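You operate a simulated robot arm through the tools that you are given. There is no shell and no other tool. Be economical: measure what you need, move in short steps, check, and stop when the job is done.

Carry out the task below with a simulated robot arm. There is one attempt and no reset: what you move stays moved.

TASK
Put one of the small pink cans from the top of the long steel bench in the yellow bin there.
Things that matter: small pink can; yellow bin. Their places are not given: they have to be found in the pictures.

It is judged by the outcome, as a careful person would: the job done as asked, and still so three seconds after it is handed in. It fails if anything else is knocked over, pushed out of place, dropped, spilled or broken.

THE ROBOT
A 6-joint arm with a two-finger parallel gripper, fixed in place. Base frame: the origin is at the foot of the arm, x ahead of it, y to its left, z up; the work surface is at about z = 0. Lengths are in mm, angles in rad, forces in N, time in s.
With the tool pointing down near the work surface it reaches from about 140 to 580 mm from the base axis. Its first joint turns from -1.152 to 1.152 rad. Payload 2.1 kg.
Tool frame: the origin (TCP) lies between the finger pads and is the grasp point; the fingertips stand 30 mm ahead of it; z points along the fingers, y is the line along which they close. The gripper opens to 94 mm. The fingers are 28 mm wide and 10 mm thick; the gripper's body (50 by 96 mm) begins 55 mm behind the TCP.
Orientation is that of the tool frame in the base frame, as a unit quaternion [x, y, z, w]. With the fingers straight down and closing along the base's y, the tool's x points along the base's -x, its y along +y and its z along -z.

THE INTERFACE
- The arm moves only by the tool move_arm. Its argument "motion" is a list of rows, each a list of 7 numbers: the opening in per cent of the stroke, from 0 (shut) to 100 (fully open), then the shift along the tool's x, y, z in units of 20 mm (1.0 is 20 mm), then the turn, a rotation vector about the tool's x, y, z in units of 8 degrees (1.0 is 8 degrees). In form: [[claw, dx, dy, dz, ax, ay, az], ...]. A call has 1 to 20 rows; each row shifts and turns the commanded pose from where the row before left it, along the tool's axes as they then stand. A call with a number of a shift or a turn outside -1 to 1 is refused whole. A row lasts 0.2 s, in which the tool goes at most 50 mm and 0.15 rad; a call with a longer step from one row to the next is refused whole, and so is a gripper value outside its range. A pose out of reach is approached as far as the arm can. The call stops where the force on the tool passes 40 N (or 10 N more than at its start, if that is more) or the arm is blocked; 0.2 s more then pass. The fingers move at their own pace (about 72 mm/s each) and stop on an object; they squeeze with about 35 N. The grip force told is the motor's: it shows also when the fingers shut on nothing. Time passes only in rows, and 0.2 s behind the last, so rows that do not move let the fingers close. It gives the time, the measured TCP pose, the force on the tool (base axes), the opening and the grip force at its end, in the units of the frame above (readings bear some noise), and new pictures: "pictures" is both (left out), scene, wrist or none.
- Cameras (640 x 400 px; columns grow to the right, rows downward): "scene" is fixed at [54.5, -364.2, 512.2]; the picture's right is [0.81, -0.58, 0.00], its down [-0.17, -0.24, -0.95] and it looks along [0.56, 0.78, -0.30] (base axes); focal length 349 px, centre (320, 200). "wrist" rides on the gripper at [-37, 0, -58] in the tool frame; the picture's right is [0.00, -1.00, 0.00], its down [0.97, 0.00, -0.24] and it looks along [0.24, 0.00, 0.97] (tool axes); focal length 218 px, centre (320, 200).
- pixel_to_xyz(camera, pixels): for up to 12 pixels [column, row] of the newest picture of that camera ("zoom" is the newest enlarged one), the place [x, y, z] in the base frame of the surface seen there, good to about 3 mm. No time passes.
- close_up(camera, box): a new picture of the part [left, top, right, bottom] of that camera's present view, enlarged. No time passes.
- finish_job(): hands the job in; it is judged then, once.

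Work in short steps. Measure before you move; look again where a grasp or a placing could have gone wrong, and mend it. You have 60 turns and 100 pictures in all, the two below and enlarged ones among them. Open the gripper and draw the arm clear of the work before you hand the job in, unless the task says otherwise; then end with one line.

The tools are called after "Emit:" by a JSON object that holds its "api" and its "payload". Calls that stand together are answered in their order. move_arm: Moves the arm, as the interface text tells. Its arguments: {"type":"object","properties":{"motion":{"type":"array"},"pictures":{"type":"string","enum":["both","scene","wrist","none"]}},"required":["motion"]} The other tools are called the same way: pixel_to_xyz (camera, pixels) gives the place of the surface under pixels of a picture; close_up (camera, box) takes an enlarged picture of a part of a camera's view; finish_job () hands the job in.

At the start:

```text
t: 0.0
tool_pos: [330.5, 158.5, 395.4]
ee_rot: [0.001, 1.0, 0.0, 0.0]
wrist_force: [0.2, -0.3, 0.0]
width: 93.9
finger_force: 0.1
```

scene: 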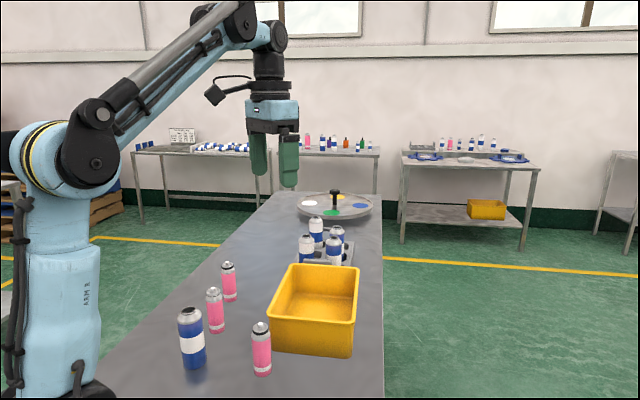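
wrist: 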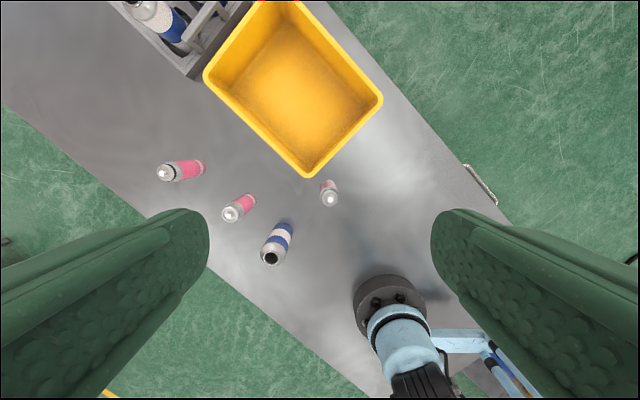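

The scene shows three pink cans, at about (228,280), (214,310) and (261,348), with the yellow bin at (313,310). I'll measure the cans and the bin.

Emit:
{"api": "pixel_to_xyz", "payload": {"camera": "wrist", "pixels": [[165, 172], [195, 167], [231, 214], [247, 202], [330, 199], [328, 185], [270, 257], [305, 100], [307, 174], [207, 75], [380, 100], [290, 3]]}}

Emit:
{"api": "pixel_to_xyz", "payload": {"camera": "scene", "pixels": [[228, 265], [230, 298], [213, 290], [216, 328], [260, 326], [262, 372], [190, 312], [312, 320], [270, 348], [352, 355], [357, 268], [300, 265]]}}

Emit:
{"api": "close_up", "payload": {"camera": "wrist", "box": [140, 100, 400, 280]}}

```text
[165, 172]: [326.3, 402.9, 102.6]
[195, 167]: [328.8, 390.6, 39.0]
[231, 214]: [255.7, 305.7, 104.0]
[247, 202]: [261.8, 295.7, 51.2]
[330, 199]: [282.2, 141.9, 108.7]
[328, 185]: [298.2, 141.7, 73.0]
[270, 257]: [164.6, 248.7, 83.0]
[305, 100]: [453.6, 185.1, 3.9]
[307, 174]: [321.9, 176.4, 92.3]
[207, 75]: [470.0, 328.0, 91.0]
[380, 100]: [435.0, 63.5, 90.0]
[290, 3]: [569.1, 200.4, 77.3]
```

```text
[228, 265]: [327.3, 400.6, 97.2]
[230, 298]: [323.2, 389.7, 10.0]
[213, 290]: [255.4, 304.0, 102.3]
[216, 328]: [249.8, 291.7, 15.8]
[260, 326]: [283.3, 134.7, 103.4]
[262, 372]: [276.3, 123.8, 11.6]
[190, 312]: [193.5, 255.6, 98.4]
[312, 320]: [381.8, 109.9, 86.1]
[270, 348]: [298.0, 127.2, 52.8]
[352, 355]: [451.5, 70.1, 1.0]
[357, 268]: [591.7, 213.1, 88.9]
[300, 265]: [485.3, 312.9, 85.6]
```

```text
2.22 times, centred on (270, 190) of wrist
```

zoom: 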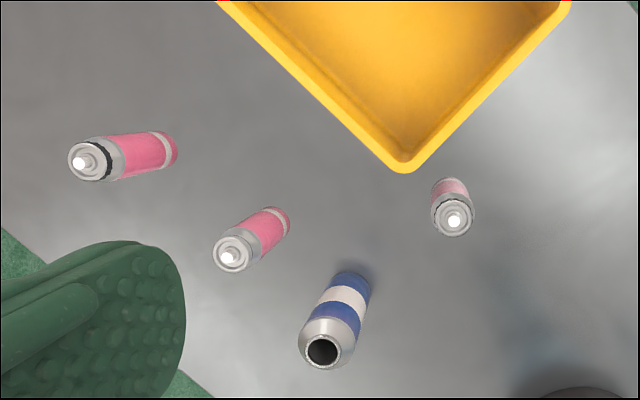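

Can C stands at about (283,141) with its top near z 108. The nearest bin corner is (322,176), with the rim at 92. I'll move above can C, turn 45° so the fingers close parallel to the bin's near edge, and come down to z≈215.

Emit:
{"api": "move_arm", "payload": {"motion": [[75, 0.8, -0.3, 0, 0, 0, 0], [75, 0.8, -0.3, 0, 0, 0, 0], [75, 0.775, -0.275, 0, 0, 0, 0], [75, 0, 0, 1, 0, 0, -0.9375], [75, 0, 0, 1, 0, 0, -0.9375], [75, 0, 0, 1, 0, 0, -0.9375], [75, 0, 0, 1, 0, 0, -0.9375], [75, 0, 0, 1, 0, 0, -0.9375], [75, 0, 0, 1, 0, 0, -0.9375], [75, 0, 0, 1, 0, 0, 0], [75, 0, 0, 1, 0, 0, 0], [75, 0, 0, 1, 0, 0, 0], [75, 0, 0, 0, 0, 0, 0]]}}

```text
t: 2.8
tool_pos: [282.5, 140.5, 215.6]
ee_rot: [-0.383, 0.924, 0.0, 0.001]
wrist_force: [-0.2, -0.2, 0.0]
width: 70.5
finger_force: 0.0
```

scene: 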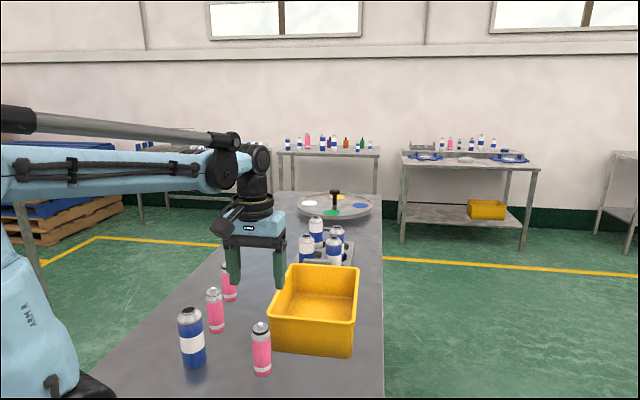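
wrist: 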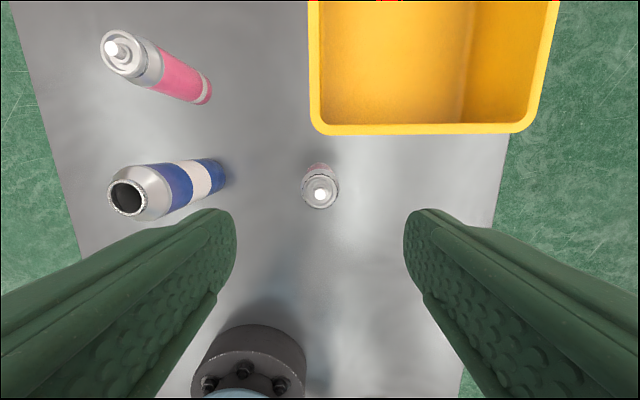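

The can's top is centred between the fingers at (320,195). I'll check its position before coming down.

Emit:
{"api": "pixel_to_xyz", "payload": {"camera": "wrist", "pixels": [[320, 195], [304, 193], [337, 193], [320, 208], [320, 168], [318, 130], [140, 195]]}}

```text
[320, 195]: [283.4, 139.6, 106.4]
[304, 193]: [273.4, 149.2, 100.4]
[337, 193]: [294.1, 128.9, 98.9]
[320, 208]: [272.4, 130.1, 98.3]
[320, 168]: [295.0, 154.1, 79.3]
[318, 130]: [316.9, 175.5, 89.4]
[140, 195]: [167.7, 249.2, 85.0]
```

The can is centred at (283,140). I'll descend to z≈68, which keeps the body above both the can's top and the bin rim.

Emit:
{"api": "move_arm", "payload": {"motion": [[75, 0, 0, 1, 0, 0, 0], [75, 0, 0, 1, 0, 0, 0], [75, 0, 0, 1, 0, 0, 0], [75, 0, 0, 1, 0, 0, 0], [75, 0, 0, 1, 0, 0, 0], [75, 0, 0, 1, 0, 0, 0], [75, 0, 0, 0.7, 0, 0, 0], [75, 0, 0, 0.7, 0, 0, 0], [75, 0, 0, 0, 0, 0, 0]]}}

```text
t: 4.8
tool_pos: [282.7, 140.8, 66.7]
ee_rot: [-0.383, 0.924, 0.001, 0.001]
wrist_force: [0.2, 0.7, -0.6]
width: 70.4
finger_force: 0.1
```

scene: 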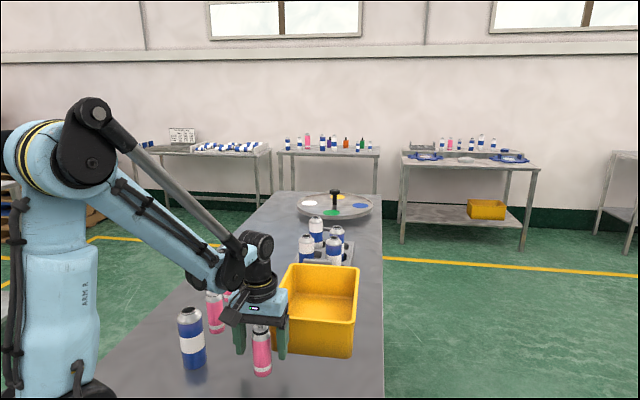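
wrist: 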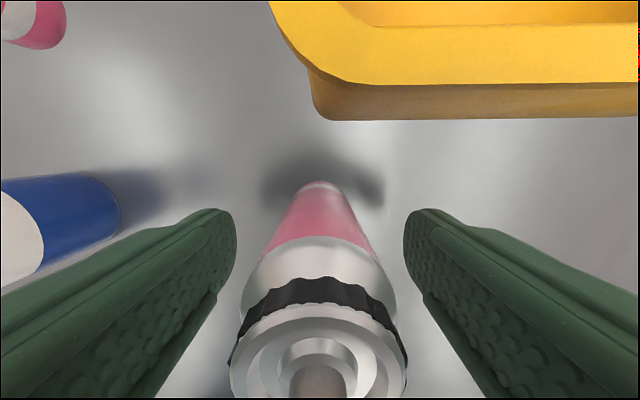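

The can is between the fingers, so I'll close the gripper, then lift a little.

Emit:
{"api": "move_arm", "payload": {"motion": [[0, 0, 0, 0, 0, 0, 0], [0, 0, 0, 0, 0, 0, 0], [0, 0, 0, 0, 0, 0, 0], [0, 0, 0, 0, 0, 0, 0], [0, 0, 0, -1, 0, 0, 0], [0, 0, 0, -1, 0, 0, 0], [0, 0, 0, -1, 0, 0, 0], [0, 0, 0, -1, 0, 0, 0], [0, 0, 0, -1, 0, 0, 0], [0, 0, 0, -1, 0, 0, 0], [0, 0, 0, -1, 0, 0, 0], [0, 0, 0, 0, 0, 0, 0]]}}

```text
t: 7.4
tool_pos: [284.1, 140.4, 206.1]
ee_rot: [-0.383, 0.924, 0.0, 0.001]
wrist_force: [-0.3, -0.4, -1.4]
width: 33.8
finger_force: 35.5
```

scene: 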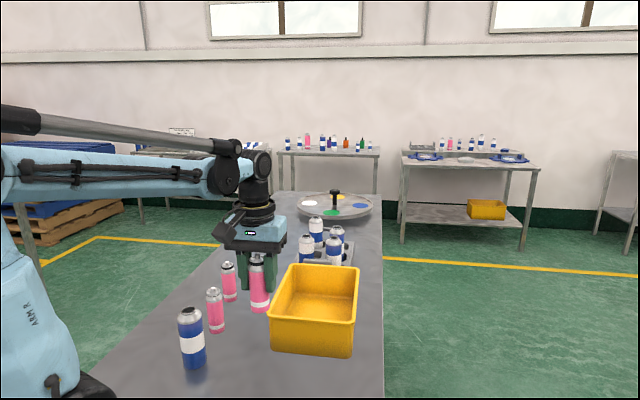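
wrist: 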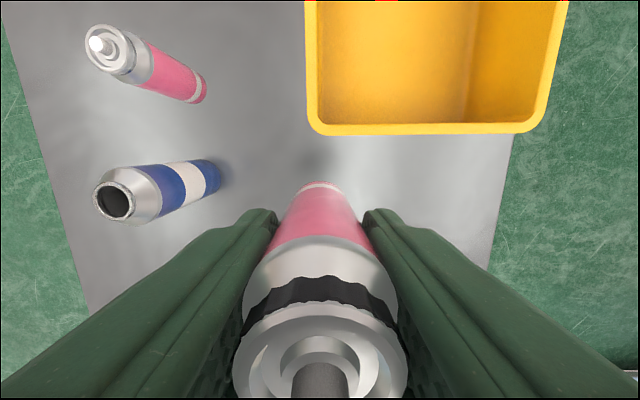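

The can is held (width 33.8) with its bottom at z≈139, above the rim at 92. The bin centre is about (453,195), so I'll go there level.

Emit:
{"api": "move_arm", "payload": {"motion": [[0, -0.98, -0.51, 0, 0, 0, 0], [0, -0.98, -0.51, 0, 0, 0, 0], [0, -0.98, -0.51, 0, 0, 0, 0], [0, -0.98, -0.51, 0, 0, 0, 0], [0, -0.98, -0.51, 0, 0, 0, 0], [0, -0.98, -0.51, 0, 0, 0, 0], [0, -0.98, -0.51, 0, 0, 0, 0], [0, -0.98, -0.51, 0, 0, 0, 0], [0, 0, 0, 0, 0, 0, 0]]}}

```text
t: 9.4
tool_pos: [453.3, 193.8, 205.4]
ee_rot: [-0.382, 0.924, 0.0, 0.001]
wrist_force: [0.4, -0.3, -1.1]
width: 33.9
finger_force: 34.8
```

scene: 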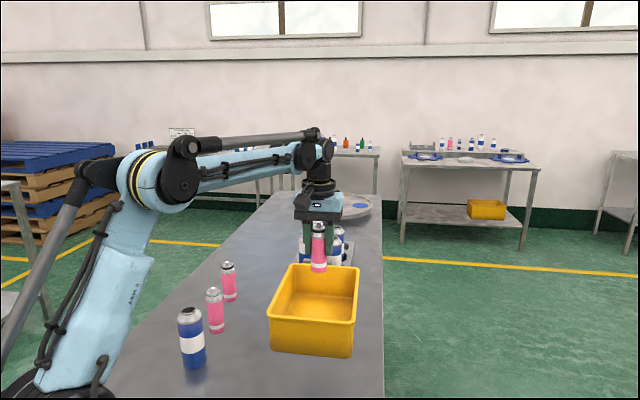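
wrist: 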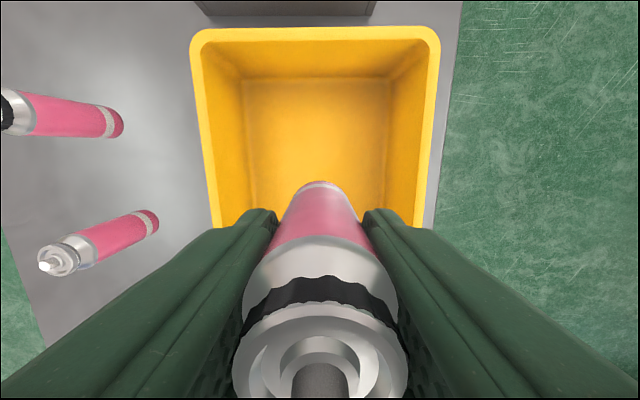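

The can is centred over the bin. I'll lower it about 131 mm, so its bottom ends just above the bin floor at z≈4.

Emit:
{"api": "move_arm", "payload": {"motion": [[0, 0, 0, 1, 0, 0, 0], [0, 0, 0, 1, 0, 0, 0], [0, 0, 0, 1, 0, 0, 0], [0, 0, 0, 1, 0, 0, 0], [0, 0, 0, 1, 0, 0, 0], [0, 0, 0, 0.8, 0, 0, 0], [0, 0, 0, 0.5, 0, 0, 0], [0, 0, 0, 0.2, 0, 0, 0], [0, 0, 0, 0, 0, 0, 0]]}}

```text
t: 11.4
tool_pos: [452.1, 193.7, 77.6]
ee_rot: [-0.382, 0.924, 0.001, 0.0]
wrist_force: [0.2, 0.3, -1.3]
width: 34.0
finger_force: 35.0
```

scene: 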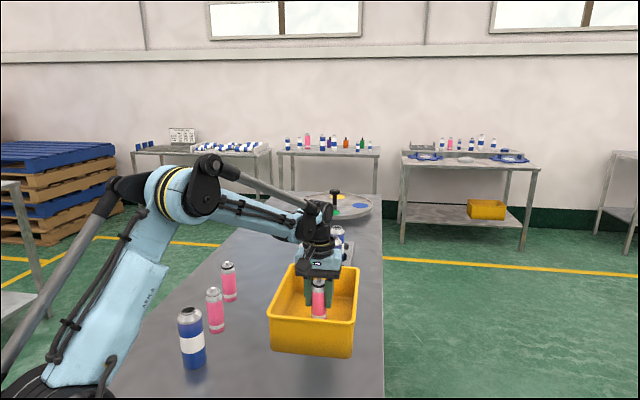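
wrist: 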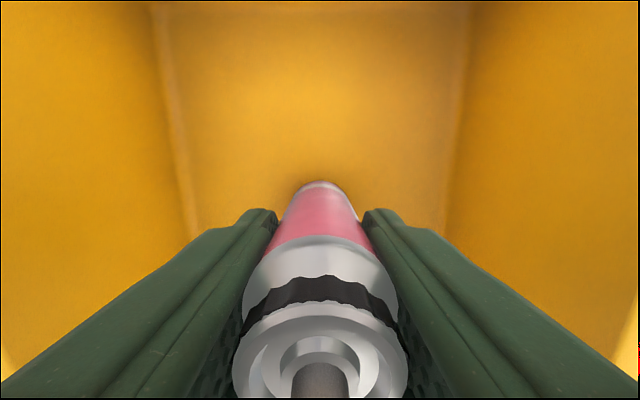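

The can's bottom is still about 6 mm above the floor. I'll lower it in small steps.

Emit:
{"api": "move_arm", "payload": {"motion": [[0, 0, 0, 0.1, 0, 0, 0], [0, 0, 0, 0.1, 0, 0, 0], [0, 0, 0, 0.05, 0, 0, 0], [0, 0, 0, 0, 0, 0, 0]], "pictures": "none"}}

```text
t: 12.4
tool_pos: [451.5, 194.3, 73.0]
ee_rot: [-0.382, 0.924, 0.0, 0.001]
wrist_force: [-0.5, 0.0, -0.6]
width: 34.2
finger_force: 35.0
```

There's no clear contact yet, so I'll go a touch lower.

Emit:
{"api": "move_arm", "payload": {"motion": [[0, 0, 0, 0.06, 0, 0, 0], [0, 0, 0, 0.04, 0, 0, 0], [0, 0, 0, 0, 0, 0, 0]], "pictures": "wrist"}}

```text
t: 13.2
tool_pos: [452.9, 194.6, 70.6]
ee_rot: [-0.383, 0.924, 0.001, 0.0]
wrist_force: [-4.5, -0.3, 33.2]
width: 33.8
finger_force: 34.5
```

wrist: 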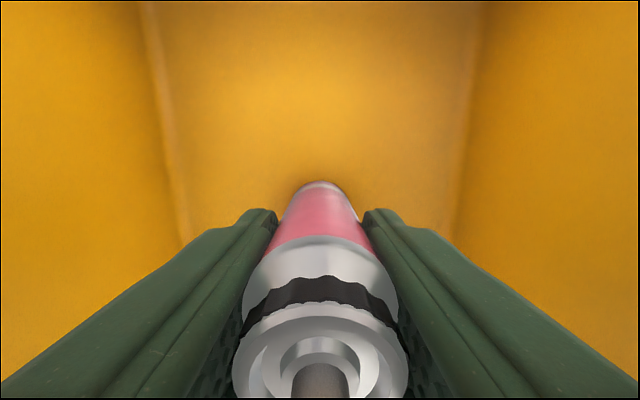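

The upward force of 33 N shows contact. I'll ease up 1 mm, then open to about 66 mm.

Emit:
{"api": "move_arm", "payload": {"motion": [[0, 0, 0, -0.06, 0, 0, 0], [45, 0, 0, 0, 0, 0, 0], [60, 0, 0, 0, 0, 0, 0], [70, 0, 0, 0, 0, 0, 0], [70, 0, 0, 0, 0, 0, 0]]}}

```text
t: 14.4
tool_pos: [451.5, 193.0, 72.5]
ee_rot: [-0.383, 0.924, 0.0, 0.001]
wrist_force: [-0.2, 0.5, -0.2]
width: 65.8
finger_force: 0.1
```

scene: 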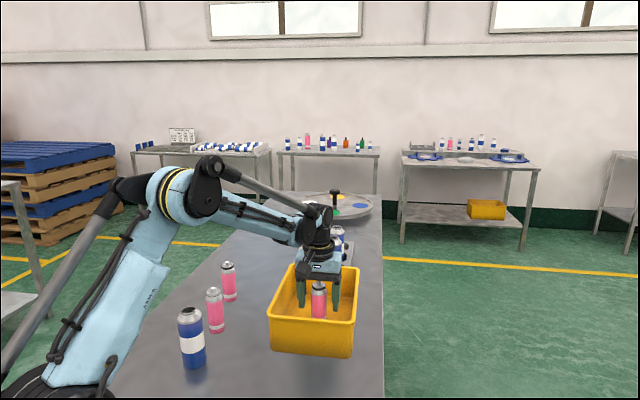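
wrist: 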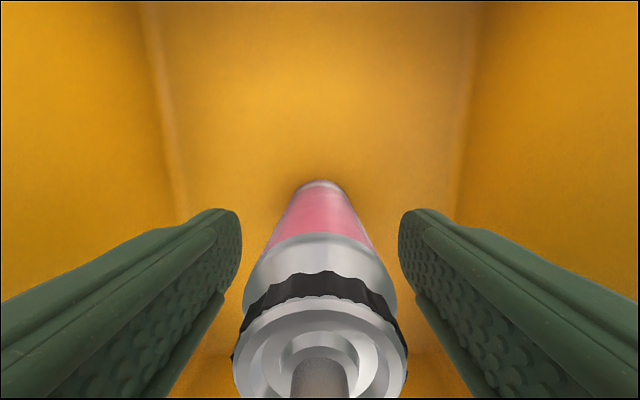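

The can is released and standing upright. I'll lift straight up, then draw back.

Emit:
{"api": "move_arm", "payload": {"motion": [[70, 0, 0, -0.5, 0, 0, 0], [70, 0, 0, -1, 0, 0, 0], [70, 0, 0, -1, 0, 0, 0], [70, 0, 0, -1, 0, 0, 0], [70, 0, 0, -1, 0, 0, 0], [70, 0, 0, -1, 0, 0, 0], [70, 0, 0, -1, 0, 0, 0], [70, 0, 0, -1, 0, 0, 0], [70, 0, 0, -1, 0, 0, 0], [70, 0, 0, -1, 0, 0, 0], [70, 1, 0, -1, 0, 0, 0], [70, 1, 0, -1, 0, 0, 0], [70, 1, 0, -1, 0, 0, 0], [70, 1, 0, 0, 0, 0, 0], [70, 1, 0, 0, 0, 0, 0], [70, 1, 0, 0, 0, 0, 0], [70, 0, 0, 0, 0, 0, 0]]}}

```text
t: 18.0
tool_pos: [368.3, 107.3, 319.8]
ee_rot: [-0.382, 0.924, 0.0, 0.0]
wrist_force: [-0.5, -0.7, 0.0]
width: 65.9
finger_force: 0.0
```

scene: 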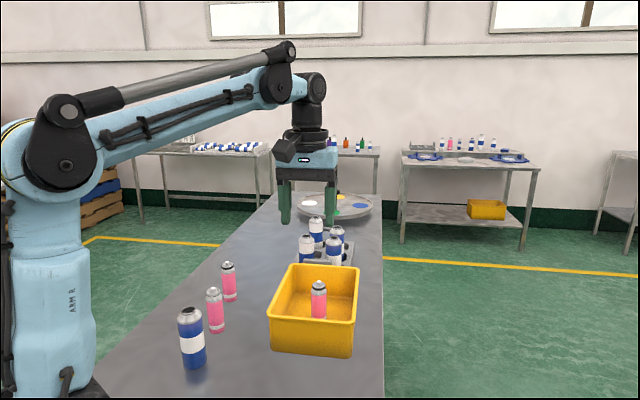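
wrist: 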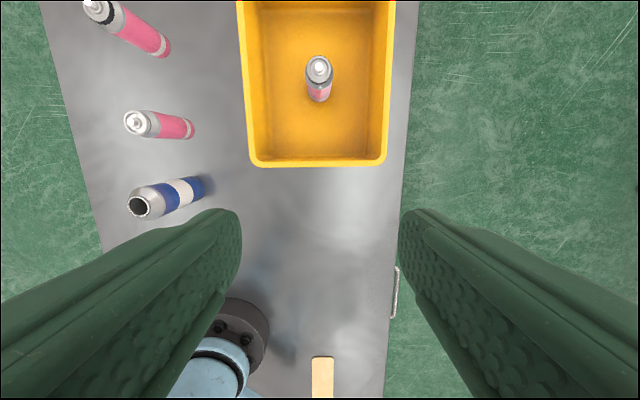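

The can stands in the bin, the other items haven't moved, and the arm is clear. I'm handing the job in.

Emit:
{"api": "finish_job", "payload": {}}

```text
The job is handed in.
```

One small pink can is standing upright in the yellow bin, nothing else was disturbed, and the job is handed in.
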